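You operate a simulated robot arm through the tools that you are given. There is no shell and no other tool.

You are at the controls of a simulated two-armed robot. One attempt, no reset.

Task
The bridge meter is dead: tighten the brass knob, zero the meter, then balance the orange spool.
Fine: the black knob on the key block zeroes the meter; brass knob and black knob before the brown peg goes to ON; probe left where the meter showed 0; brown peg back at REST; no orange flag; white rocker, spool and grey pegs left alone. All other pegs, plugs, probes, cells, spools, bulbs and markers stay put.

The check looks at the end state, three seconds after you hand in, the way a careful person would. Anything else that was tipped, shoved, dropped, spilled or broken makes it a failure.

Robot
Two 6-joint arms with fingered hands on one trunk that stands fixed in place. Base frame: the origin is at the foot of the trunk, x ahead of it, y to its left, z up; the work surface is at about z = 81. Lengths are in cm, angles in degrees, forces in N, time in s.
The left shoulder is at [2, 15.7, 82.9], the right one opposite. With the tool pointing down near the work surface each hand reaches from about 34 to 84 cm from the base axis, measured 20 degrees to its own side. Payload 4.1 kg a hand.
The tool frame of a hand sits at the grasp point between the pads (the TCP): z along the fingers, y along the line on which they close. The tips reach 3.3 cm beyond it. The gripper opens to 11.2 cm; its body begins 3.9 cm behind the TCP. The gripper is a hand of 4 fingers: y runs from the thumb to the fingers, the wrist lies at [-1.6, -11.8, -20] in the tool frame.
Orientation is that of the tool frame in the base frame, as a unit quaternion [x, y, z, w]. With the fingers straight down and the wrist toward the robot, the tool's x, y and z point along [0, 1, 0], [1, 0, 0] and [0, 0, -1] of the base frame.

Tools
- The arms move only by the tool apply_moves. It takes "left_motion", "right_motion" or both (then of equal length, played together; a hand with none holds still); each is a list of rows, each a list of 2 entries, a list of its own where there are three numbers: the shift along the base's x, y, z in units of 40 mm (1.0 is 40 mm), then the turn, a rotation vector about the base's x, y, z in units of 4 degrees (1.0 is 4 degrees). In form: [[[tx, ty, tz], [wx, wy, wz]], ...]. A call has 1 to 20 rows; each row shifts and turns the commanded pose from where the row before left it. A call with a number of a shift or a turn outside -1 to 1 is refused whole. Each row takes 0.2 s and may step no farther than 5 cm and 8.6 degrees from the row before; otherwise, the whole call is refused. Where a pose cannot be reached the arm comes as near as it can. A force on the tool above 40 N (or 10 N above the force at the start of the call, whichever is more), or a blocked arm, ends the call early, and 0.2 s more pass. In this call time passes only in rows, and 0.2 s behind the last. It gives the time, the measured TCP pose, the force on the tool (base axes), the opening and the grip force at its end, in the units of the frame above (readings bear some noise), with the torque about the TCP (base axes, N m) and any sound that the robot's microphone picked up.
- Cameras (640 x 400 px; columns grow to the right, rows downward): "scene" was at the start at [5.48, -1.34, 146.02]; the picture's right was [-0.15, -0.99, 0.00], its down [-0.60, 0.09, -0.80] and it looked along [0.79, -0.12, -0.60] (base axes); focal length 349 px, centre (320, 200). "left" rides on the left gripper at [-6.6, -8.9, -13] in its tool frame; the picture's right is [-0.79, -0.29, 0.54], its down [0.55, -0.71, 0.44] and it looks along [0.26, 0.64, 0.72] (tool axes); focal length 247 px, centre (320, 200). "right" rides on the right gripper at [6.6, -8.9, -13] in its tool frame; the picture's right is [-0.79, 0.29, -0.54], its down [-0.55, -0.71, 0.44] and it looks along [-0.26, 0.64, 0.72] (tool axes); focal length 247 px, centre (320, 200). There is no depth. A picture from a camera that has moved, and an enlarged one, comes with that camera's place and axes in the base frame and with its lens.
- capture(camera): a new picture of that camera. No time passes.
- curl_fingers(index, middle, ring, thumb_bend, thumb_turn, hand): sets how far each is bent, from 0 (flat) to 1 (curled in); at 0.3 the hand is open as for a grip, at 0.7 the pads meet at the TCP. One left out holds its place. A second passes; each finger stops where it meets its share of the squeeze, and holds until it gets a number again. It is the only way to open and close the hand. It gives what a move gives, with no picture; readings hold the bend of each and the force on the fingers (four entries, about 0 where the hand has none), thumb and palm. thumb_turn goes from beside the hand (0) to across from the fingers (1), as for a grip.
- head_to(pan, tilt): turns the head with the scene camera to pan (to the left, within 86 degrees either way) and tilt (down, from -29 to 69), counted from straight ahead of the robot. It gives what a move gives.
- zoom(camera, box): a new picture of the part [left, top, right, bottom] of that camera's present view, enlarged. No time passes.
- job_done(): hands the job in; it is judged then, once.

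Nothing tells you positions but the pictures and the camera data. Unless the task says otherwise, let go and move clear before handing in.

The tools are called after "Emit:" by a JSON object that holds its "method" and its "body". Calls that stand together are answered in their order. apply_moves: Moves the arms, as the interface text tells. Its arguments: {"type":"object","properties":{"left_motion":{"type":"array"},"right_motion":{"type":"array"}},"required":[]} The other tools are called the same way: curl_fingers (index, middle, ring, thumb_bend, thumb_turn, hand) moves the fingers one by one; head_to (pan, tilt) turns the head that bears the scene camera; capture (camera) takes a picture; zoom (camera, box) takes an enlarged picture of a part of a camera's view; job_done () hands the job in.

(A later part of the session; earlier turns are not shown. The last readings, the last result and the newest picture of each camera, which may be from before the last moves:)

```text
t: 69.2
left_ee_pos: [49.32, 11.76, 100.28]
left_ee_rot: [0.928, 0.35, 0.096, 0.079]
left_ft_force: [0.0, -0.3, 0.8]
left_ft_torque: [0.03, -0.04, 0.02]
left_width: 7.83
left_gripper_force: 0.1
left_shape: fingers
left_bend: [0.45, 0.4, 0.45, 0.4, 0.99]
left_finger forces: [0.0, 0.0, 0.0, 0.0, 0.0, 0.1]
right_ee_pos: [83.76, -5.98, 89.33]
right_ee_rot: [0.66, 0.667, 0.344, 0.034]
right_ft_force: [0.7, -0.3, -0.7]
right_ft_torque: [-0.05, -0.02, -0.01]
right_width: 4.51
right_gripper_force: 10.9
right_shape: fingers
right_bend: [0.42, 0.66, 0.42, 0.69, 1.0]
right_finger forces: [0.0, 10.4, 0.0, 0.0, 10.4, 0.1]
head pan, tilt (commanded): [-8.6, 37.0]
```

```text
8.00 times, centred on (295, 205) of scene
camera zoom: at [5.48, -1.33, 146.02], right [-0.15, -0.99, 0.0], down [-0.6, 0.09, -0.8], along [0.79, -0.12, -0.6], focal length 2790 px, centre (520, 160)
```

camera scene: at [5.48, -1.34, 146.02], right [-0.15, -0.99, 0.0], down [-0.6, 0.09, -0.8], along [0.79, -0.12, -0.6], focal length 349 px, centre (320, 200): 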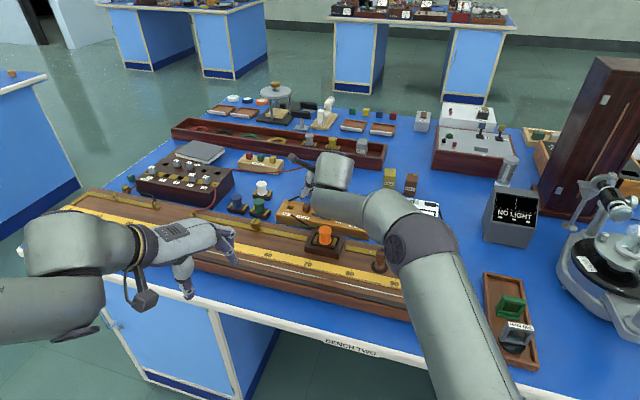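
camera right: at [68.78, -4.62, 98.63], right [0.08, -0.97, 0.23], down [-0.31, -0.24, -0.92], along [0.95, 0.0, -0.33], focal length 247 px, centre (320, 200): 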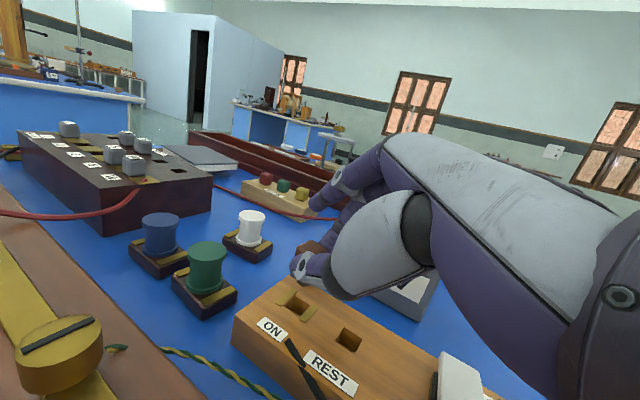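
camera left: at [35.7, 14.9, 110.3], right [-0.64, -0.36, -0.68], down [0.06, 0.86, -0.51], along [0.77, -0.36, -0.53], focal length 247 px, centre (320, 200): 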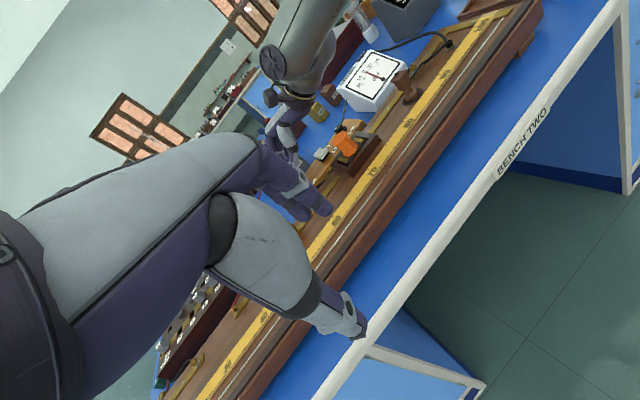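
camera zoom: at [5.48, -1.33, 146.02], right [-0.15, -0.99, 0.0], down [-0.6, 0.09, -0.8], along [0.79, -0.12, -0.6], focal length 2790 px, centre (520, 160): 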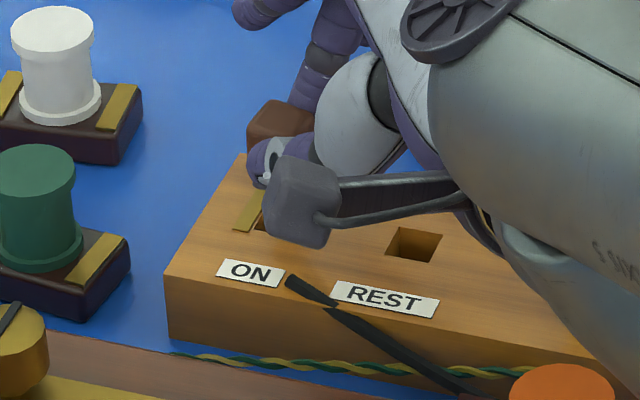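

The shaft tip is about 1 cm above the socket and 1.6 mm to the right of its centre. I correct left and lower another 1.2 cm gently, watching the force.

Emit:
{"method": "apply_moves", "body": {"right_motion": [[[0.015, 0.04, -0.05], [0, 0, 0]], [[0, 0, -0.1], [0, 0, 0]], [[0, 0, -0.1], [0, 0, 0]], [[0, 0, -0.05], [0, 0, 0]]]}}

Emit:
{"method": "zoom", "body": {"camera": "right", "box": [250, 230, 350, 330]}}

Emit:
{"method": "zoom", "body": {"camera": "scene", "box": [270, 180, 320, 230]}}

```text
t: 70.2
left_ee_pos: [49.42, 11.64, 100.16]
left_ee_rot: [0.928, 0.351, 0.095, 0.078]
left_ft_force: [0.1, -0.2, -0.3]
left_ft_torque: [-0.03, 0.04, 0.01]
left_width: 7.82
left_gripper_force: 0.0
left_shape: fingers
left_bend: [0.45, 0.4, 0.45, 0.4, 0.99]
left_finger forces: [0.0, 0.1, 0.1, 0.0, 0.0, 0.1]
right_ee_pos: [83.82, -5.89, 88.09]
right_ee_rot: [0.659, 0.667, 0.345, 0.033]
right_ft_force: [-0.9, 0.0, -0.1]
right_ft_torque: [-0.02, -0.01, 0.03]
right_width: 4.52
right_gripper_force: 10.7
right_shape: fingers
right_bend: [0.42, 0.66, 0.42, 0.69, 1.0]
right_finger forces: [0.0, 10.4, 0.0, 0.0, 10.4, 0.1]
head pan, tilt (commanded): [-8.6, 37.0]
```

```text
4.00 times, centred on (300, 280) of right
camera zoom: at [68.96, -4.43, 96.25], right [0.08, -0.97, 0.23], down [-0.32, -0.24, -0.92], along [0.94, 0.0, -0.33], focal length 988 px, centre (400, -120)
```

zoom: 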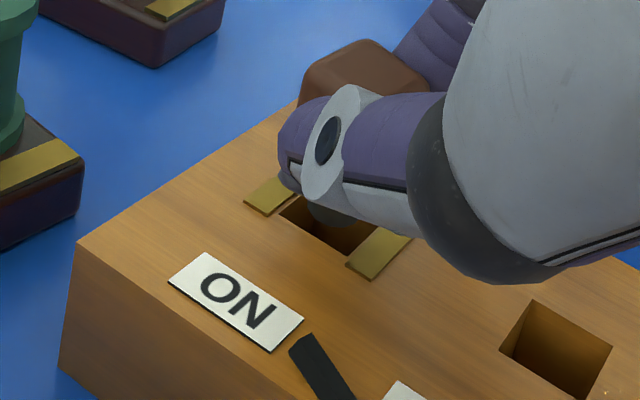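

```text
8.00 times, centred on (295, 205) of scene
camera zoom: at [5.48, -1.33, 146.02], right [-0.15, -0.99, 0.0], down [-0.6, 0.09, -0.8], along [0.79, -0.12, -0.6], focal length 2790 px, centre (520, 160)
```

zoom: 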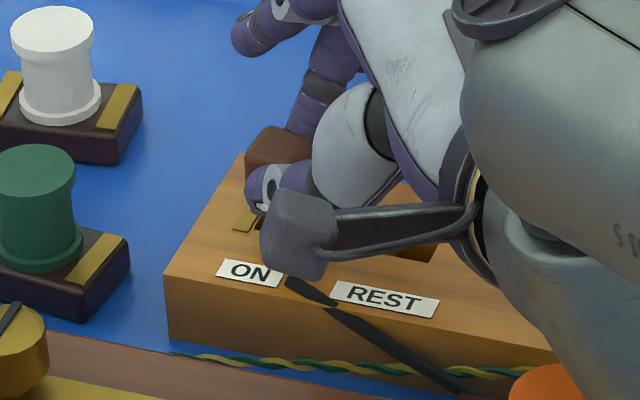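

No contact yet and the shaft is at the mouth of the socket, still slightly right of centre. I nudge 1 mm left and continue down 0.8 cm.

Emit:
{"method": "apply_moves", "body": {"right_motion": [[[0, 0.03, 0], [0, 0, 0]], [[0, 0, -0.08], [0, 0, 0]], [[0, 0, -0.06], [0, 0, 0]], [[0, 0, -0.06], [0, 0, 0]]]}}

Emit:
{"method": "zoom", "body": {"camera": "right", "box": [250, 230, 350, 330]}}

Emit:
{"method": "zoom", "body": {"camera": "scene", "box": [270, 180, 320, 230]}}

```text
t: 71.2
left_ee_pos: [49.29, 11.72, 100.29]
left_ee_rot: [0.928, 0.351, 0.096, 0.078]
left_ft_force: [0.2, -0.2, -0.1]
left_ft_torque: [-0.01, -0.01, 0.01]
left_width: 7.82
left_gripper_force: 0.1
left_shape: fingers
left_bend: [0.45, 0.4, 0.45, 0.4, 0.99]
left_finger forces: [0.1, 0.0, 0.0, 0.0, 0.0, 0.0]
right_ee_pos: [83.74, -5.73, 87.35]
right_ee_rot: [0.659, 0.667, 0.345, 0.034]
right_ft_force: [0.2, -1.3, -0.7]
right_ft_torque: [-0.01, 0.02, 0.01]
right_width: 4.51
right_gripper_force: 10.6
right_shape: fingers
right_bend: [0.42, 0.66, 0.42, 0.69, 1.0]
right_finger forces: [0.0, 10.7, 0.0, 0.0, 10.6, 0.0]
head pan, tilt (commanded): [-8.6, 37.0]
```

```text
4.00 times, centred on (300, 280) of right
camera zoom: at [68.89, -4.35, 95.49], right [0.08, -0.97, 0.23], down [-0.32, -0.24, -0.92], along [0.94, 0.0, -0.33], focal length 988 px, centre (400, -120)
```

zoom: 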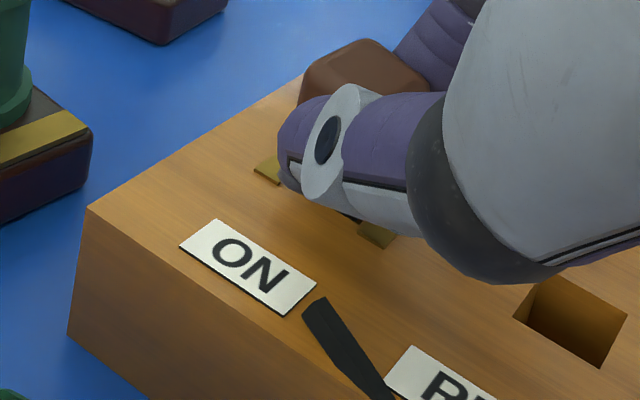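

```text
8.00 times, centred on (295, 205) of scene
camera zoom: at [5.48, -1.33, 146.02], right [-0.15, -0.99, 0.0], down [-0.6, 0.09, -0.8], along [0.79, -0.12, -0.6], focal length 2790 px, centre (520, 160)
```

zoom: 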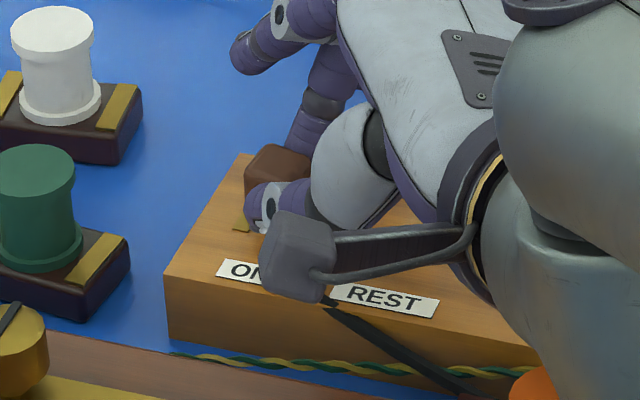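

No resistance and the shaft appears to be inside the socket. I continue down in small steps.

Emit:
{"method": "apply_moves", "body": {"right_motion": [[[0, 0, -0.06], [0, 0, 0]], [[0, 0, -0.06], [0, 0, 0]], [[0, 0, -0.05], [0, 0, 0]]]}}

Emit:
{"method": "zoom", "body": {"camera": "right", "box": [250, 230, 350, 330]}}

Emit:
{"method": "zoom", "body": {"camera": "scene", "box": [270, 180, 320, 230]}}

Emit:
{"method": "zoom", "body": {"camera": "left", "box": [320, 40, 420, 120]}}

```text
t: 72.0
left_ee_pos: [49.32, 11.62, 100.19]
left_ee_rot: [0.928, 0.351, 0.095, 0.079]
left_ft_force: [0.3, -0.2, 0.2]
left_ft_torque: [-0.01, 0.0, 0.0]
left_width: 7.81
left_gripper_force: 0.0
left_shape: fingers
left_bend: [0.45, 0.4, 0.45, 0.4, 0.99]
left_finger forces: [0.0, 0.0, 0.1, 0.1, 0.0, 0.0]
right_ee_pos: [83.83, -5.64, 86.85]
right_ee_rot: [0.659, 0.667, 0.346, 0.033]
right_ft_force: [-0.5, -0.3, 2.4]
right_ft_torque: [-0.01, 0.01, 0.02]
right_width: 4.42
right_gripper_force: 11.0
right_shape: fingers
right_bend: [0.42, 0.65, 0.42, 0.7, 1.0]
right_finger forces: [0.1, 11.3, 0.0, 0.0, 11.0, 0.0]
head pan, tilt (commanded): [-8.6, 37.0]
```

```text
4.00 times, centred on (300, 280) of right
camera zoom: at [68.93, -4.29, 94.83], right [0.08, -0.97, 0.23], down [-0.32, -0.24, -0.92], along [0.94, 0.0, -0.33], focal length 988 px, centre (400, -120)
```

zoom: 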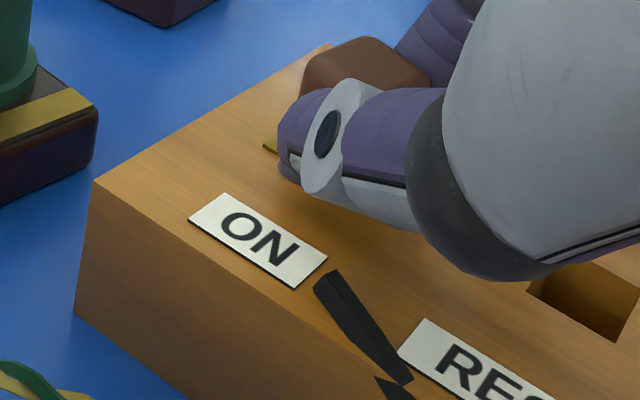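

```text
8.00 times, centred on (295, 205) of scene
camera zoom: at [5.47, -1.34, 146.02], right [-0.15, -0.99, 0.0], down [-0.6, 0.09, -0.8], along [0.79, -0.12, -0.6], focal length 2790 px, centre (520, 160)
```

zoom: 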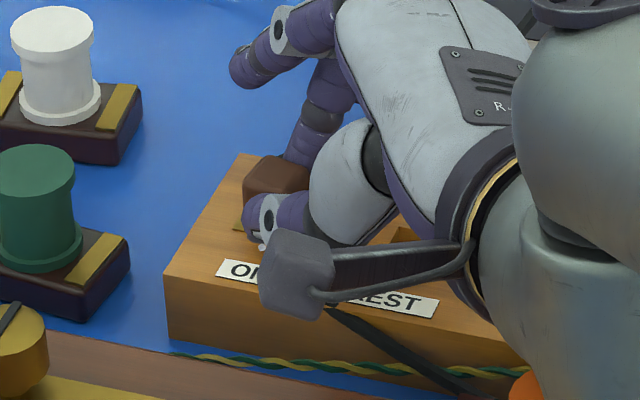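

```text
5.00 times, centred on (370, 80) of left
camera zoom: at [35.69, 14.9, 110.3], right [-0.64, -0.36, -0.68], down [0.06, 0.86, -0.51], along [0.77, -0.36, -0.53], focal length 1235 px, centre (70, 800)
```

zoom: 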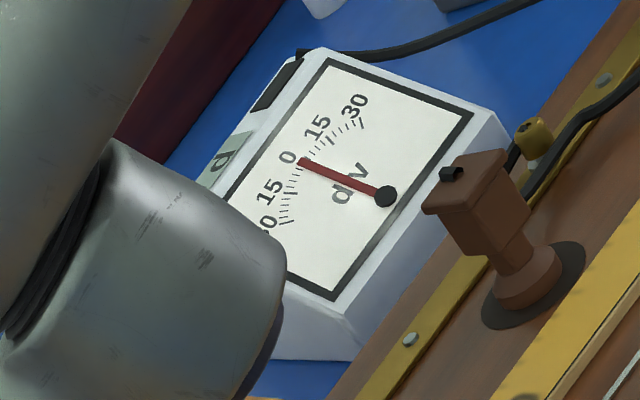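

A slight 2 N contact appears. I press down a little more to see how far it seats.

Emit:
{"method": "apply_moves", "body": {"right_motion": [[[0, 0, -0.05], [0, 0, 0]], [[0, 0, -0.05], [0, 0, 0]]]}}

Emit:
{"method": "zoom", "body": {"camera": "right", "box": [250, 230, 350, 330]}}

Emit:
{"method": "zoom", "body": {"camera": "scene", "box": [280, 190, 320, 230]}}

```text
t: 72.6
left_ee_pos: [49.31, 11.65, 100.35]
left_ee_rot: [0.929, 0.349, 0.096, 0.078]
left_ft_force: [-0.3, 0.3, 0.3]
left_ft_torque: [-0.02, 0.0, -0.03]
left_width: 7.82
left_gripper_force: 0.0
left_shape: fingers
left_bend: [0.45, 0.4, 0.45, 0.4, 0.99]
left_finger forces: [0.1, 0.0, 0.0, 0.0, 0.0, 0.0]
right_ee_pos: [83.89, -5.73, 86.5]
right_ee_rot: [0.658, 0.668, 0.347, 0.035]
right_ft_force: [-2.0, -1.2, 11.0]
right_ft_torque: [0.02, -0.12, 0.04]
right_width: 4.16
right_gripper_force: 11.8
right_shape: fingers
right_bend: [0.42, 0.64, 0.42, 0.71, 1.0]
right_finger forces: [0.0, 10.8, 0.0, 0.0, 12.5, 0.0]
head pan, tilt (commanded): [-8.6, 37.0]
```

```text
4.00 times, centred on (300, 280) of right
camera zoom: at [68.92, -4.33, 94.51], right [0.08, -0.97, 0.23], down [-0.32, -0.24, -0.92], along [0.95, 0.0, -0.33], focal length 988 px, centre (400, -120)
```

zoom: 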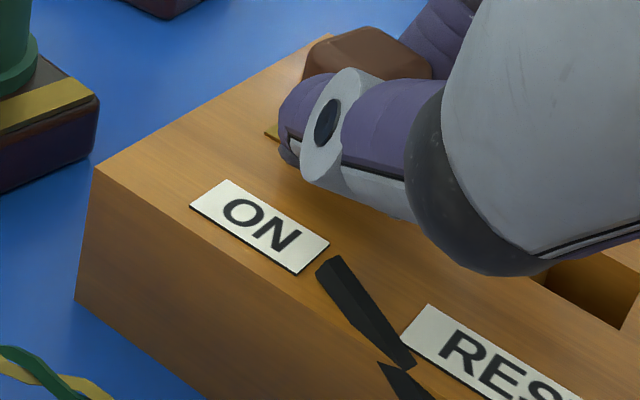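

```text
10.00 times, centred on (300, 210) of scene
camera zoom: at [5.44, -1.33, 146.02], right [-0.15, -0.99, 0.0], down [-0.6, 0.09, -0.8], along [0.79, -0.12, -0.6], focal length 3488 px, centre (520, 100)
```

zoom: 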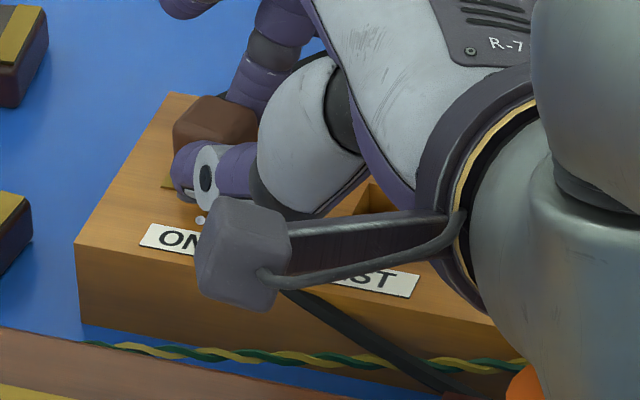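

The head looks almost seated (11 N press). I open thumb and middle finger to release it.

Emit:
{"method": "curl_fingers", "body": {"hand": "right", "middle": 0.55, "thumb_bend": 0.6}}

Emit:
{"method": "zoom", "body": {"camera": "right", "box": [250, 230, 350, 330]}}

Emit:
{"method": "zoom", "body": {"camera": "scene", "box": [280, 190, 320, 230]}}

Emit:
{"method": "zoom", "body": {"camera": "left", "box": [320, 40, 420, 120]}}

```text
t: 73.6
left_ee_pos: [49.28, 11.66, 100.38]
left_ee_rot: [0.928, 0.351, 0.096, 0.078]
left_ft_force: [-0.9, 0.0, -0.5]
left_ft_torque: [0.01, 0.01, 0.0]
left_width: 7.84
left_gripper_force: 0.1
left_shape: fingers
left_bend: [0.45, 0.4, 0.45, 0.4, 0.99]
left_finger forces: [0.0, 0.0, 0.0, 0.0, 0.1, 0.0]
right_ee_pos: [83.86, -5.76, 86.31]
right_ee_rot: [0.659, 0.667, 0.346, 0.034]
right_ft_force: [0.5, 1.0, 10.4]
right_ft_torque: [0.15, -0.06, -0.01]
right_width: 4.37
right_gripper_force: 5.6
right_shape: fingers
right_bend: [0.42, 0.55, 0.42, 0.68, 1.0]
right_finger forces: [0.0, 0.1, 0.0, 0.0, 10.7, 0.0]
head pan, tilt (commanded): [-8.6, 37.0]
```

```text
4.00 times, centred on (300, 280) of right
camera zoom: at [68.91, -4.33, 94.41], right [0.08, -0.97, 0.23], down [-0.32, -0.24, -0.92], along [0.94, 0.0, -0.33], focal length 988 px, centre (400, -120)
```

zoom: 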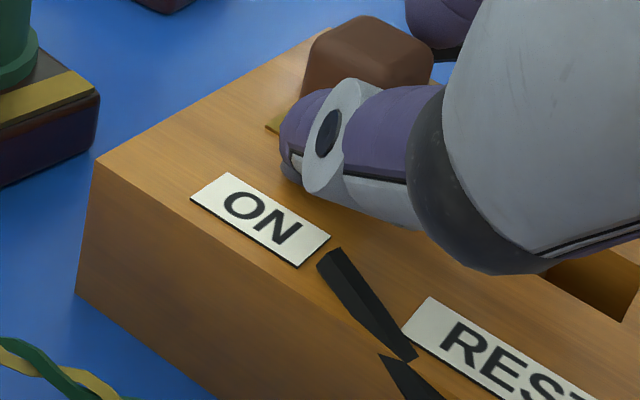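

```text
10.00 times, centred on (300, 210) of scene
camera zoom: at [5.44, -1.33, 146.02], right [-0.15, -0.99, 0.0], down [-0.6, 0.09, -0.8], along [0.79, -0.12, -0.6], focal length 3488 px, centre (520, 100)
```

zoom: 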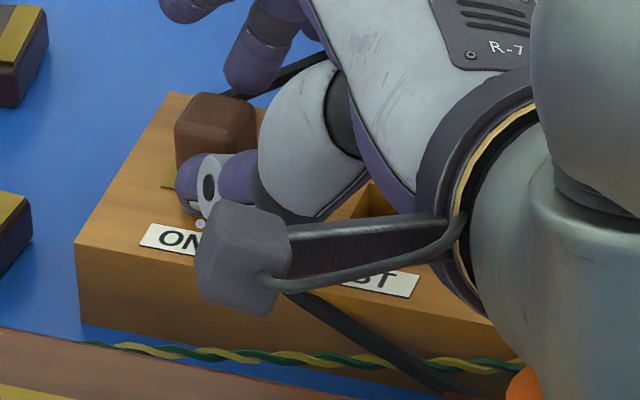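

```text
5.00 times, centred on (370, 80) of left
camera zoom: at [35.67, 14.9, 110.31], right [-0.64, -0.36, -0.68], down [0.06, 0.86, -0.51], along [0.77, -0.36, -0.53], focal length 1235 px, centre (70, 800)
```

zoom: 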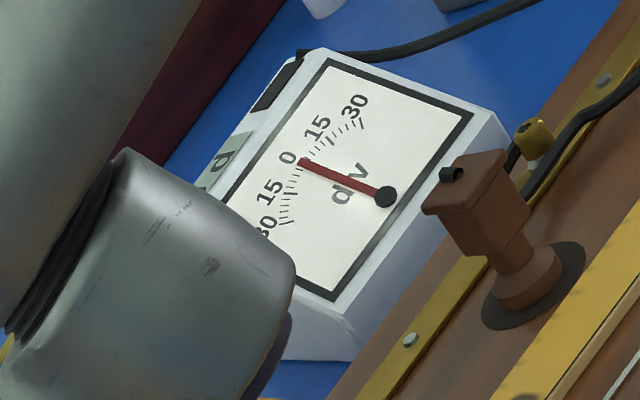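

The peg stands upright in the socket; the thumb still pushes on the block. I raise the hand a bit, open, and back off to inspect.

Emit:
{"method": "apply_moves", "body": {"right_motion": [[[-0.03, 0, 0.12], [0, 0, 0]]]}}

Emit:
{"method": "curl_fingers", "body": {"hand": "right", "middle": 0.5, "thumb_bend": 0.5}}

Emit:
{"method": "apply_moves", "body": {"right_motion": [[[0, 0, 0.3], [0, 0, 0]], [[0, 0, 0.4], [0, 0, 0]], [[-0.2, -0.3, 0.4], [0, 0, 0]], [[-0.3, -0.5, 0.3], [0, 0, 0]]]}}

Emit:
{"method": "zoom", "body": {"camera": "scene", "box": [270, 190, 330, 240]}}

Emit:
{"method": "zoom", "body": {"camera": "right", "box": [160, 200, 400, 400]}}

Emit:
{"method": "capture", "body": {"camera": "left"}}

```text
t: 74.0
left_ee_pos: [49.35, 11.74, 100.28]
left_ee_rot: [0.929, 0.35, 0.095, 0.079]
left_ft_force: [-0.6, -0.1, 0.2]
left_ft_torque: [-0.01, 0.0, 0.03]
left_width: 7.83
left_gripper_force: 0.0
left_shape: fingers
left_bend: [0.45, 0.4, 0.45, 0.4, 0.99]
left_finger forces: [0.0, 0.0, 0.0, 0.0, 0.0, 0.1]
right_ee_pos: [83.7, -5.81, 86.67]
right_ee_rot: [0.659, 0.667, 0.345, 0.034]
right_ft_force: [0.9, -0.3, 4.4]
right_ft_torque: [0.12, -0.08, 0.0]
right_width: 4.69
right_gripper_force: 2.6
right_shape: fingers
right_bend: [0.42, 0.55, 0.42, 0.65, 1.0]
right_finger forces: [0.0, 0.0, 0.0, 0.0, 4.9, 0.0]
head pan, tilt (commanded): [-8.6, 37.0]
```

```text
t: 75.0
left_ee_pos: [49.23, 11.63, 100.38]
left_ee_rot: [0.929, 0.349, 0.097, 0.079]
left_ft_force: [0.1, 0.3, -1.3]
left_ft_torque: [0.0, 0.0, 0.01]
left_width: 7.87
left_gripper_force: 0.0
left_shape: fingers
left_bend: [0.45, 0.4, 0.45, 0.4, 0.99]
left_finger forces: [0.0, 0.1, 0.1, 0.0, 0.0, 0.1]
right_ee_pos: [83.73, -5.78, 87.0]
right_ee_rot: [0.659, 0.667, 0.346, 0.035]
right_ft_force: [-1.6, -4.7, 19.7]
right_ft_torque: [0.12, 0.09, 0.07]
right_width: 5.16
right_gripper_force: 9.6
right_shape: fingers
right_bend: [0.42, 0.5, 0.42, 0.6, 1.0]
right_finger forces: [0.0, 0.1, 0.1, 0.1, 19.4, 0.1]
head pan, tilt (commanded): [-8.6, 37.0]
```

```text
t: 76.0
left_ee_pos: [49.3, 11.71, 100.23]
left_ee_rot: [0.928, 0.351, 0.096, 0.078]
left_ft_force: [-0.6, 0.6, -0.4]
left_ft_torque: [0.0, 0.0, -0.01]
left_width: 7.8
left_gripper_force: 0.2
left_shape: fingers
left_bend: [0.45, 0.4, 0.45, 0.4, 0.99]
left_finger forces: [0.0, 0.0, 0.1, 0.0, 0.1, 0.0]
right_ee_pos: [81.72, -9.01, 92.47]
right_ee_rot: [0.659, 0.668, 0.345, 0.032]
right_ft_force: [0.1, -0.4, 0.8]
right_ft_torque: [-0.04, 0.0, -0.01]
right_width: 6.84
right_gripper_force: 0.0
right_shape: fingers
right_bend: [0.42, 0.5, 0.42, 0.5, 1.0]
right_finger forces: [0.0, 0.1, 0.0, 0.0, 0.1, 0.0]
head pan, tilt (commanded): [-8.6, 37.0]
```

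```text
8.00 times, centred on (300, 215) of scene
camera zoom: at [5.5, -1.31, 146.02], right [-0.15, -0.99, 0.0], down [-0.6, 0.09, -0.8], along [0.79, -0.12, -0.6], focal length 2790 px, centre (480, 80)
```

zoom: 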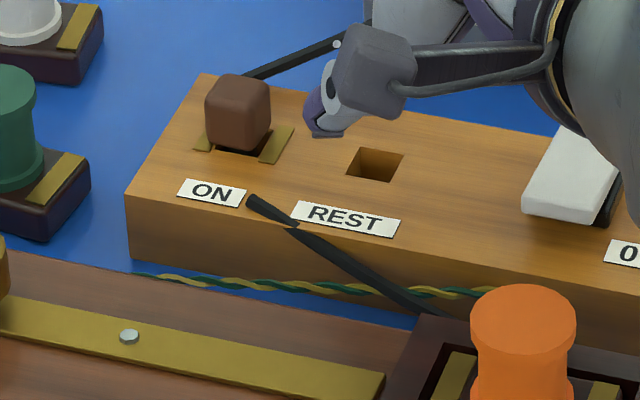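

```text
2.00 times, centred on (280, 300) of right
camera zoom: at [66.77, -7.51, 100.46], right [0.08, -0.97, 0.23], down [-0.32, -0.24, -0.92], along [0.94, 0.0, -0.33], focal length 494 px, centre (400, 0)
```

zoom: 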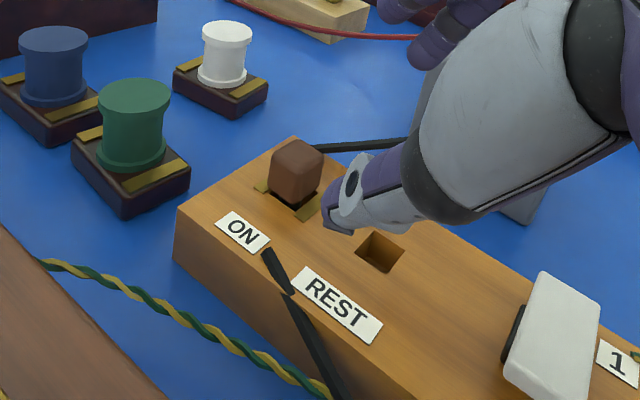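

```text
taken
camera left: at [35.71, 14.93, 110.29], right [-0.64, -0.36, -0.68], down [0.06, 0.86, -0.51], along [0.77, -0.36, -0.53], focal length 247 px, centre (320, 200)
```

left: 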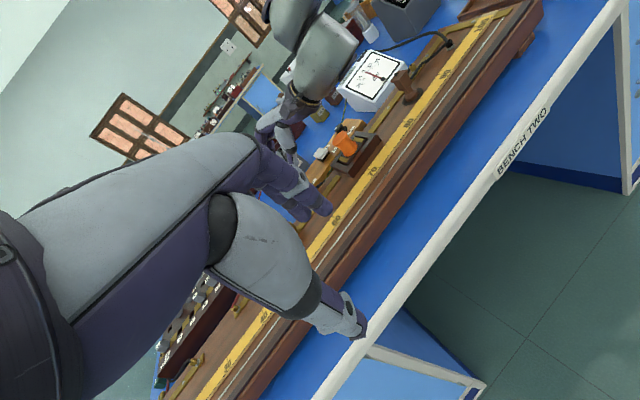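

The peg is standing in ON. I check the seating and the meter closely.

Emit:
{"method": "zoom", "body": {"camera": "scene", "box": [285, 195, 315, 225]}}

Emit:
{"method": "zoom", "body": {"camera": "left", "box": [320, 40, 420, 120]}}

Emit:
{"method": "zoom", "body": {"camera": "right", "box": [270, 260, 350, 330]}}

```text
13.33 times, centred on (300, 210) of scene
camera zoom: at [5.5, -1.31, 146.02], right [-0.15, -0.99, 0.0], down [-0.6, 0.09, -0.8], along [0.79, -0.12, -0.6], focal length 4650 px, centre (587, 67)
```

zoom: 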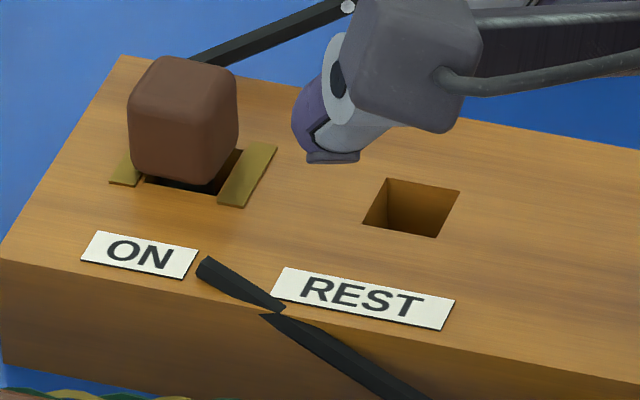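

```text
5.00 times, centred on (370, 80) of left
camera zoom: at [35.71, 14.93, 110.29], right [-0.64, -0.36, -0.68], down [0.06, 0.86, -0.51], along [0.77, -0.36, -0.53], focal length 1235 px, centre (70, 800)
```

zoom: 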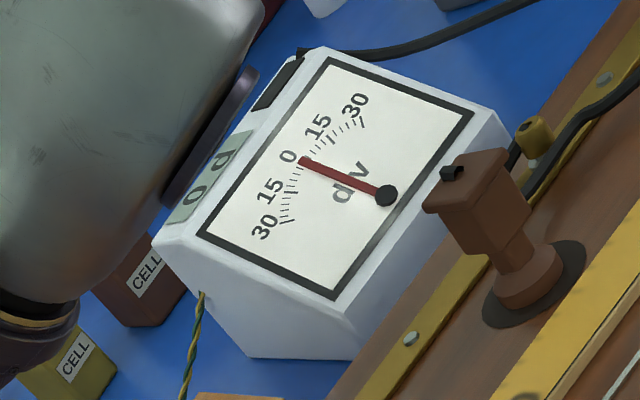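

```text
5.71 times, centred on (310, 295) of right
camera zoom: at [66.77, -7.51, 100.46], right [0.08, -0.97, 0.23], down [-0.32, -0.24, -0.92], along [0.94, 0.0, -0.33], focal length 1411 px, centre (377, -343)
```

zoom: 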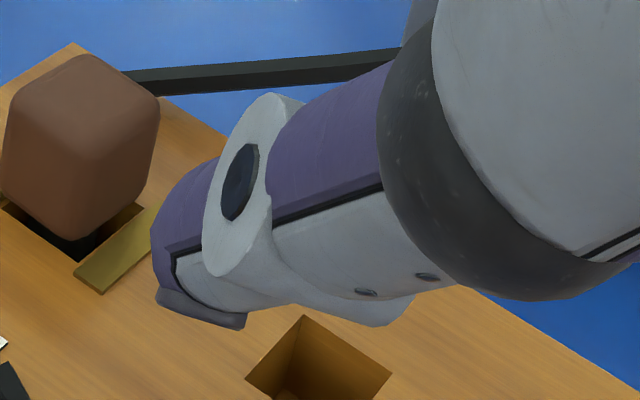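

Peg seated in ON, meter at 0 with the probe parked and no flag. Before using the probe, I look for hints (labels, resistance box, wire, probe shape).

Emit:
{"method": "zoom", "body": {"camera": "right", "box": [0, 80, 220, 220]}}

Emit:
{"method": "zoom", "body": {"camera": "scene", "box": [120, 140, 240, 220]}}

Emit:
{"method": "zoom", "body": {"camera": "left", "box": [370, 50, 430, 110]}}

Emit:
{"method": "zoom", "body": {"camera": "scene", "box": [300, 215, 380, 275]}}

Emit:
{"method": "zoom", "body": {"camera": "scene", "box": [60, 190, 180, 260]}}

```text
2.86 times, centred on (110, 150) of right
camera zoom: at [66.77, -7.51, 100.46], right [0.08, -0.97, 0.23], down [-0.32, -0.24, -0.92], along [0.94, 0.0, -0.33], focal length 706 px, centre (920, 343)
```

zoom: 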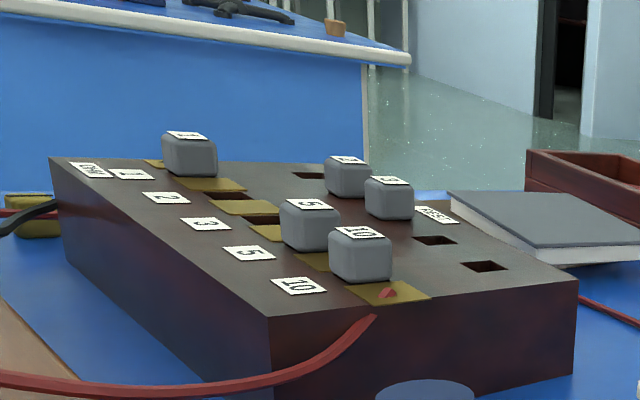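

```text
5.00 times, centred on (180, 180) of scene
camera zoom: at [5.5, -1.31, 146.02], right [-0.15, -0.99, 0.0], down [-0.6, 0.09, -0.8], along [0.79, -0.12, -0.6], focal length 1744 px, centre (1020, 300)
```

zoom: 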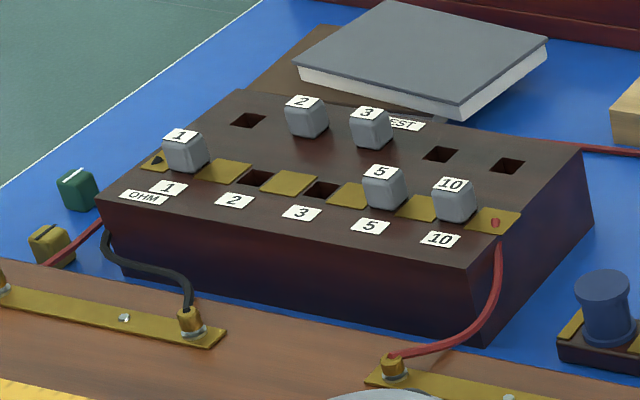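

```text
6.67 times, centred on (400, 80) of left
camera zoom: at [35.71, 14.93, 110.29], right [-0.64, -0.36, -0.68], down [0.06, 0.86, -0.51], along [0.77, -0.36, -0.53], focal length 1646 px, centre (-213, 1000)
```

zoom: 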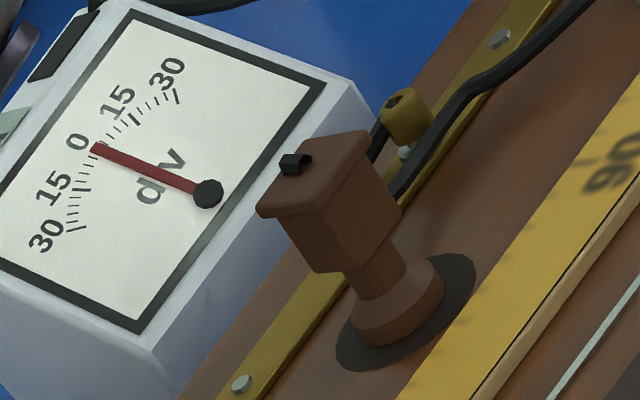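

```text
6.67 times, centred on (340, 245) of scene
camera zoom: at [5.5, -1.31, 146.02], right [-0.15, -0.99, 0.0], down [-0.6, 0.09, -0.8], along [0.79, -0.12, -0.6], focal length 2325 px, centre (187, -100)
```

zoom: 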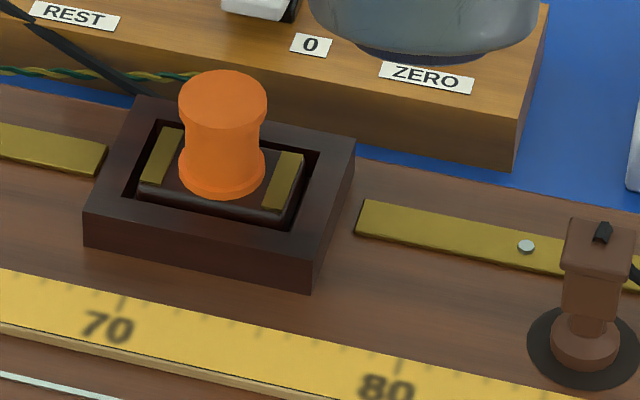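

```text
5.33 times, centred on (120, 225) of scene
camera zoom: at [5.5, -1.31, 146.02], right [-0.15, -0.99, 0.0], down [-0.6, 0.09, -0.8], along [0.79, -0.12, -0.6], focal length 1860 px, centre (1387, 67)
```

zoom: 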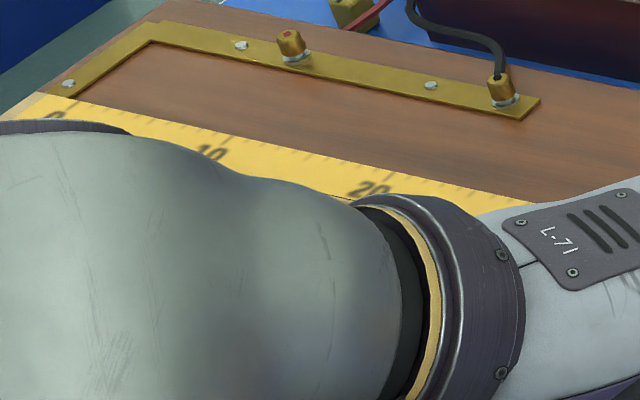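

R = 5 Ω in the left gap; the probe is a post with a square head (top z ≈ 90.4) at (57.9, -23.1), foot about 2.3 cm wide. The right hand goes back up, straightens to point down with its pinch line across the bridge, and moves over the probe; the left camera keeps watching the meter.

Emit:
{"method": "apply_moves", "body": {"right_motion": [[[0, 0, 0.9], [-0.3365, 0.65, -0.432]], [[0, 0, 0.9], [-0.3365, 0.65, -0.432]], [[-0.497, -0.294, -0.03], [-0.3365, 0.65, -0.432]], [[-0.497, -0.294, -0.03], [-0.3365, 0.65, -0.432]], [[-0.497, -0.294, -0.03], [-0.3365, 0.65, -0.432]], [[-0.497, -0.294, -0.03], [-0.3365, 0.65, -0.432]], [[-0.497, -0.294, -0.03], [-0.3365, 0.65, -0.432]], [[-0.497, -0.294, -0.03], [-0.3365, 0.65, -0.432]], [[-0.497, -0.294, -0.03], [-0.3365, 0.65, -0.432]], [[-0.497, -0.294, -0.03], [-0.3365, 0.65, -0.432]], [[-0.497, -0.294, -0.03], [-0.3365, 0.65, -0.432]], [[-0.497, -0.294, -0.03], [-0.3365, 0.65, -0.432]], [[-0.497, -0.294, -0.03], [-0.3365, 0.65, -0.432]], [[-0.497, -0.294, -0.03], [-0.3365, 0.65, -0.432]]]}}

Emit:
{"method": "curl_fingers", "body": {"hand": "right", "index": 0.42, "middle": 0.42, "ring": 0.42, "thumb_bend": 0.42}}

Emit:
{"method": "capture", "body": {"camera": "right"}}

Emit:
{"method": "capture", "body": {"camera": "scene"}}

Emit:
{"method": "capture", "body": {"camera": "left"}}

```text
t: 79.0
left_ee_pos: [49.46, 11.59, 100.24]
left_ee_rot: [0.928, 0.35, 0.096, 0.079]
left_ft_force: [-0.3, -0.2, 0.1]
left_ft_torque: [-0.03, 0.01, -0.03]
left_width: 7.82
left_gripper_force: 0.1
left_shape: fingers
left_bend: [0.45, 0.4, 0.45, 0.4, 0.99]
left_finger forces: [0.1, 0.0, 0.0, 0.1, 0.0, 0.1]
right_ee_pos: [56.77, -23.0, 92.79]
right_ee_rot: [0.828, 0.56, 0.02, 0.025]
right_ft_force: [-0.7, -0.6, -0.6]
right_ft_torque: [0.02, -0.04, -0.01]
right_width: 6.84
right_gripper_force: 0.2
right_shape: fingers
right_bend: [0.42, 0.5, 0.42, 0.5, 1.0]
right_finger forces: [0.0, 0.1, 0.0, 0.0, 0.1, 0.0]
right hand out of reach, approached as far as the arm can: row 1, 2
head pan, tilt (commanded): [-8.6, 37.0]
```

```text
t: 80.0
left_ee_pos: [49.28, 11.57, 100.35]
left_ee_rot: [0.929, 0.35, 0.095, 0.078]
left_ft_force: [0.2, 0.5, -0.4]
left_ft_torque: [0.0, -0.01, 0.02]
left_width: 7.84
left_gripper_force: 0.0
left_shape: fingers
left_bend: [0.45, 0.4, 0.45, 0.4, 0.99]
left_finger forces: [0.0, 0.1, 0.1, 0.0, 0.0, 0.0]
right_ee_pos: [56.73, -23.02, 92.66]
right_ee_rot: [0.828, 0.56, 0.021, 0.026]
right_ft_force: [0.3, 0.1, 0.1]
right_ft_torque: [-0.01, 0.0, -0.01]
right_width: 7.97
right_gripper_force: 0.0
right_shape: fingers
right_bend: [0.42, 0.42, 0.42, 0.42, 0.99]
right_finger forces: [0.0, 0.0, 0.0, 0.1, 0.0, 0.0]
head pan, tilt (commanded): [-8.6, 37.0]
```

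```text
taken
camera right: at [50.31, -13.43, 105.12], right [-0.06, -0.83, 0.55], down [-0.84, -0.26, -0.48], along [0.54, -0.49, -0.68], focal length 247 px, centre (320, 200)
```

right: 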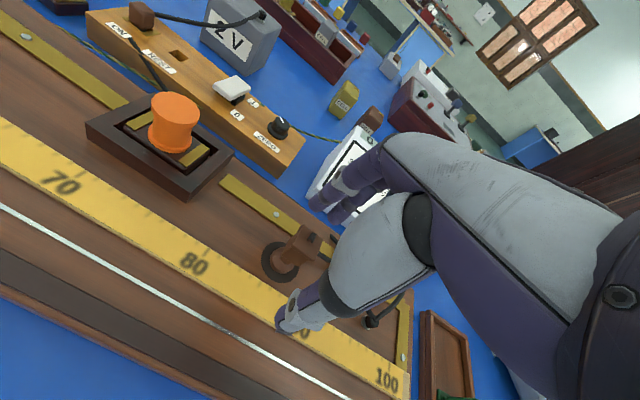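

```text
taken
camera scene: at [5.48, -1.34, 146.02], right [-0.15, -0.99, 0.0], down [-0.6, 0.09, -0.8], along [0.79, -0.12, -0.6], focal length 349 px, centre (320, 200)
```

scene: 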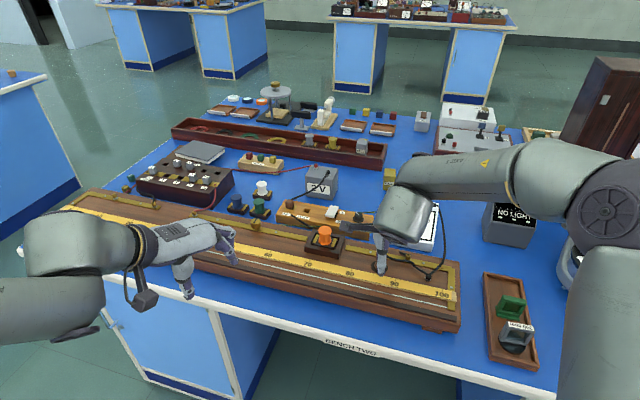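

```text
taken
camera left: at [35.7, 14.9, 110.3], right [-0.64, -0.36, -0.68], down [0.06, 0.86, -0.51], along [0.77, -0.36, -0.53], focal length 247 px, centre (320, 200)
```

left: 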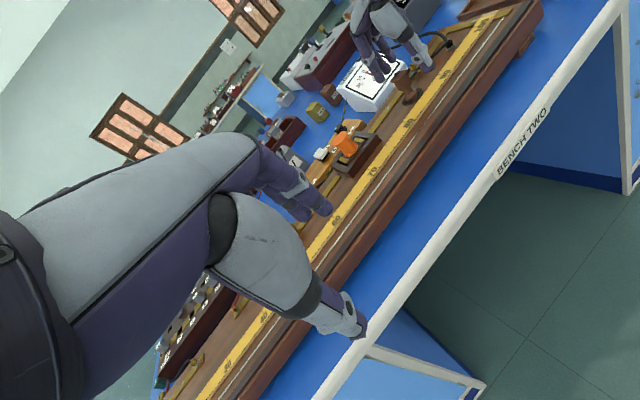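

The lift rows were cut short by reach, so the hand came in lower than planned, but nothing seems disturbed. I check the probe, spool and peg closely.

Emit:
{"method": "zoom", "body": {"camera": "right", "box": [200, 160, 400, 360]}}

Emit:
{"method": "zoom", "body": {"camera": "left", "box": [330, 20, 450, 140]}}

Emit:
{"method": "zoom", "body": {"camera": "scene", "box": [280, 180, 440, 290]}}

```text
2.00 times, centred on (300, 260) of right
camera zoom: at [50.31, -13.43, 105.12], right [-0.06, -0.83, 0.55], down [-0.84, -0.26, -0.48], along [0.54, -0.49, -0.68], focal length 494 px, centre (360, 80)
```

zoom: 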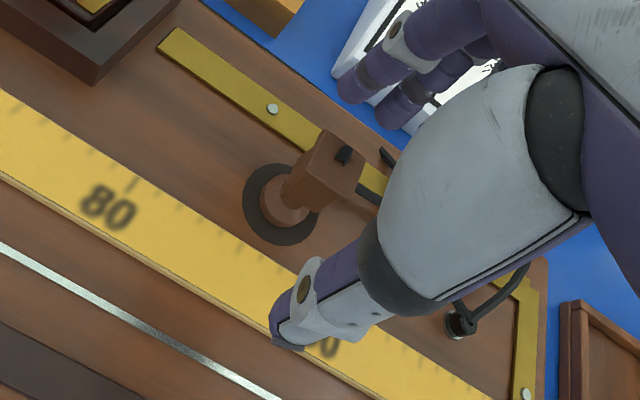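

```text
3.33 times, centred on (390, 80) of left
camera zoom: at [35.7, 14.9, 110.3], right [-0.64, -0.36, -0.68], down [0.06, 0.86, -0.51], along [0.77, -0.36, -0.53], focal length 823 px, centre (87, 600)
```

zoom: 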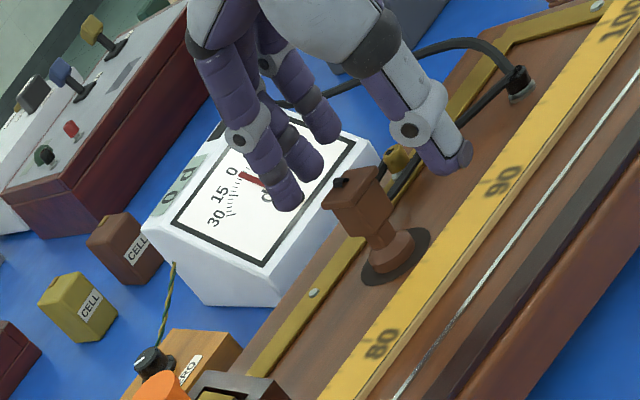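

```text
3.64 times, centred on (360, 235) of scene
camera zoom: at [5.48, -1.34, 146.02], right [-0.15, -0.99, 0.0], down [-0.6, 0.09, -0.8], along [0.79, -0.12, -0.6], focal length 1268 px, centre (174, 73)
```

zoom: 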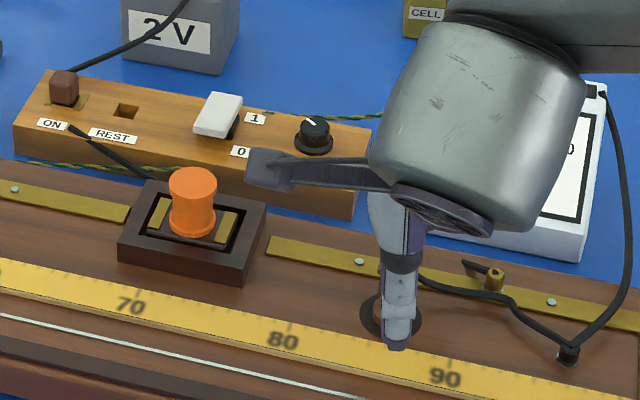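

Everything is in place. I centre the hand over the probe, square it to the bridge and lower so the pads are at the probe's block.

Emit:
{"method": "apply_moves", "body": {"right_motion": [[[0.15, -0.01, 0], [0.4, 0.9, 0]], [[0.14, -0.01, 0], [0, 0, -0.8]], [[0, 0, -0.4], [0, 0, 0]]]}}

Emit:
{"method": "zoom", "body": {"camera": "left", "box": [330, 20, 450, 140]}}

Emit:
{"method": "zoom", "body": {"camera": "right", "box": [200, 160, 400, 360]}}

Emit:
{"method": "zoom", "body": {"camera": "scene", "box": [350, 210, 430, 290]}}

```text
t: 80.8
left_ee_pos: [49.23, 11.77, 100.33]
left_ee_rot: [0.928, 0.35, 0.095, 0.078]
left_ft_force: [-1.1, 0.6, 1.3]
left_ft_torque: [0.02, 0.0, 0.01]
left_width: 7.81
left_gripper_force: 0.0
left_shape: fingers
left_bend: [0.45, 0.4, 0.45, 0.4, 0.99]
left_finger forces: [0.0, 0.0, 0.0, 0.0, 0.0, 0.1]
right_ee_pos: [57.83, -23.05, 91.23]
right_ee_rot: [0.843, 0.537, 0.002, -0.004]
right_ft_force: [0.4, 0.4, -0.8]
right_ft_torque: [0.02, -0.02, 0.0]
right_width: 7.99
right_gripper_force: 0.0
right_shape: fingers
right_bend: [0.42, 0.42, 0.42, 0.42, 0.99]
right_finger forces: [0.1, 0.0, 0.0, 0.0, 0.0, 0.0]
head pan, tilt (commanded): [-8.6, 37.0]
```

```text
3.33 times, centred on (390, 80) of left
camera zoom: at [35.69, 14.9, 110.3], right [-0.64, -0.36, -0.68], down [0.06, 0.86, -0.51], along [0.77, -0.36, -0.53], focal length 823 px, centre (87, 600)
```

zoom: 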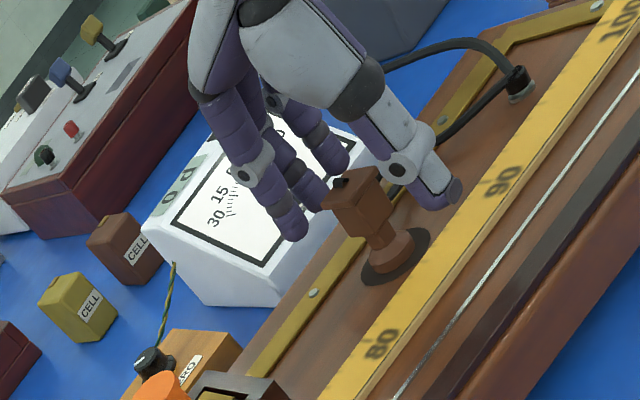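

```text
2.00 times, centred on (300, 260) of right
camera zoom: at [52.68, -13.44, 104.21], right [-0.08, -0.84, 0.53], down [-0.88, -0.2, -0.44], along [0.47, -0.5, -0.72], focal length 494 px, centre (360, 80)
```

zoom: 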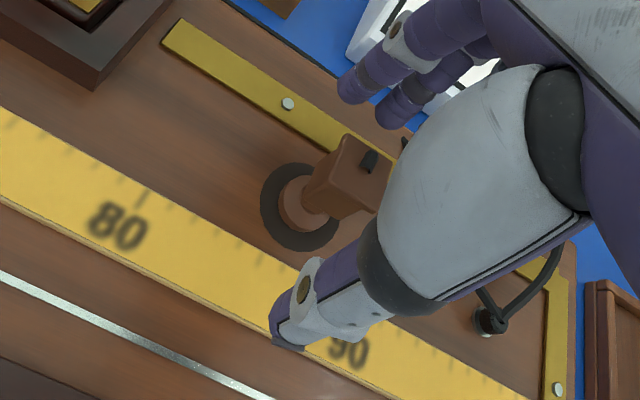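

```text
5.00 times, centred on (390, 250) of scene
camera zoom: at [5.47, -1.34, 146.02], right [-0.15, -0.99, 0.0], down [-0.6, 0.09, -0.8], along [0.79, -0.12, -0.6], focal length 1744 px, centre (-30, -50)
```

zoom: 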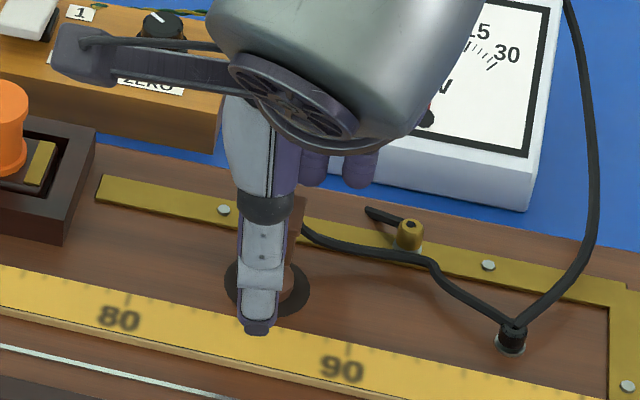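

The fingers straddle the probe well. I lower the last 1.9 cm and close index, middle and thumb on its block.

Emit:
{"method": "apply_moves", "body": {"right_motion": [[[0.02, -0.01, -0.25], [0, 0, 0]], [[0, 0, -0.22], [0, 0, 0]]]}}

Emit:
{"method": "curl_fingers", "body": {"hand": "right", "index": 0.72, "middle": 0.72, "thumb_bend": 0.72}}

Emit:
{"method": "zoom", "body": {"camera": "left", "box": [330, 20, 450, 140]}}

Emit:
{"method": "zoom", "body": {"camera": "right", "box": [200, 160, 400, 360]}}

Emit:
{"method": "zoom", "body": {"camera": "scene", "box": [350, 210, 430, 290]}}

```text
t: 81.4
left_ee_pos: [49.3, 11.76, 100.33]
left_ee_rot: [0.928, 0.351, 0.095, 0.079]
left_ft_force: [-0.7, -0.8, 0.1]
left_ft_torque: [0.02, 0.05, -0.02]
left_width: 7.84
left_gripper_force: 0.1
left_shape: fingers
left_bend: [0.45, 0.4, 0.45, 0.4, 0.99]
left_finger forces: [0.0, 0.1, 0.1, 0.1, 0.0, 0.1]
right_ee_pos: [57.93, -23.06, 89.25]
right_ee_rot: [0.844, 0.537, 0.002, -0.004]
right_ft_force: [-0.6, 0.7, 0.2]
right_ft_torque: [0.0, 0.0, 0.0]
right_width: 8.01
right_gripper_force: 0.0
right_shape: fingers
right_bend: [0.42, 0.42, 0.42, 0.42, 0.99]
right_finger forces: [0.0, 0.0, 0.0, 0.0, 0.1, 0.0]
head pan, tilt (commanded): [-8.6, 37.0]
```

```text
t: 82.4
left_ee_pos: [49.24, 11.6, 100.33]
left_ee_rot: [0.929, 0.35, 0.095, 0.079]
left_ft_force: [-0.2, 0.9, -0.3]
left_ft_torque: [0.02, 0.0, 0.01]
left_width: 7.83
left_gripper_force: 0.2
left_shape: fingers
left_bend: [0.45, 0.4, 0.45, 0.4, 0.99]
left_finger forces: [0.1, 0.1, 0.1, 0.0, 0.1, 0.0]
right_ee_pos: [57.91, -23.13, 89.41]
right_ee_rot: [0.844, 0.537, 0.002, -0.004]
right_ft_force: [-0.1, 0.7, -0.5]
right_ft_torque: [0.01, -0.02, -0.04]
right_width: 1.66
right_gripper_force: 10.7
right_shape: fingers
right_bend: [0.65, 0.67, 0.42, 0.64, 1.0]
right_finger forces: [5.6, 4.9, 0.0, 0.1, 10.5, 0.0]
head pan, tilt (commanded): [-8.6, 37.0]
```

```text
3.33 times, centred on (390, 80) of left
camera zoom: at [35.7, 14.9, 110.3], right [-0.64, -0.36, -0.68], down [0.06, 0.86, -0.51], along [0.77, -0.36, -0.53], focal length 823 px, centre (87, 600)
```

zoom: 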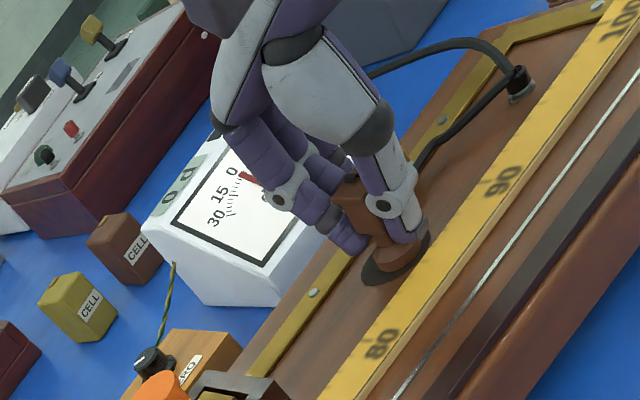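

```text
2.00 times, centred on (300, 260) of right
camera zoom: at [52.8, -13.54, 102.34], right [-0.08, -0.84, 0.53], down [-0.88, -0.2, -0.44], along [0.47, -0.5, -0.72], focal length 494 px, centre (360, 80)
```

zoom: 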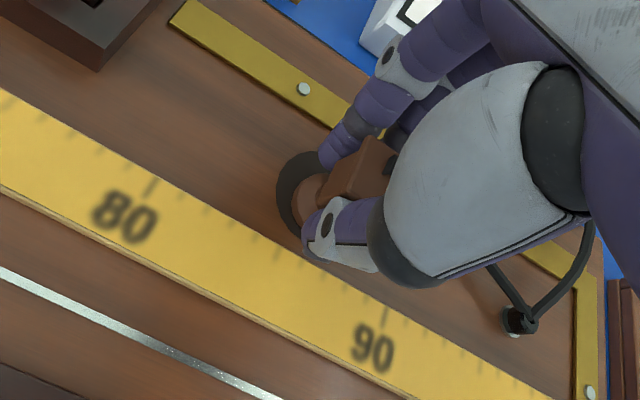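

```text
5.00 times, centred on (390, 250) of scene
camera zoom: at [5.48, -1.34, 146.02], right [-0.15, -0.99, 0.0], down [-0.6, 0.09, -0.8], along [0.79, -0.12, -0.6], focal length 1744 px, centre (-30, -50)
```

zoom: 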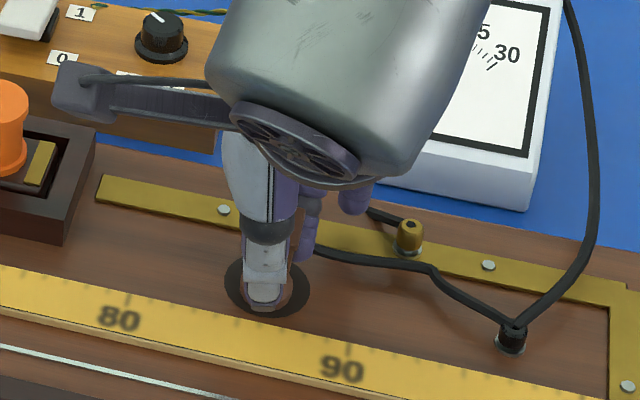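

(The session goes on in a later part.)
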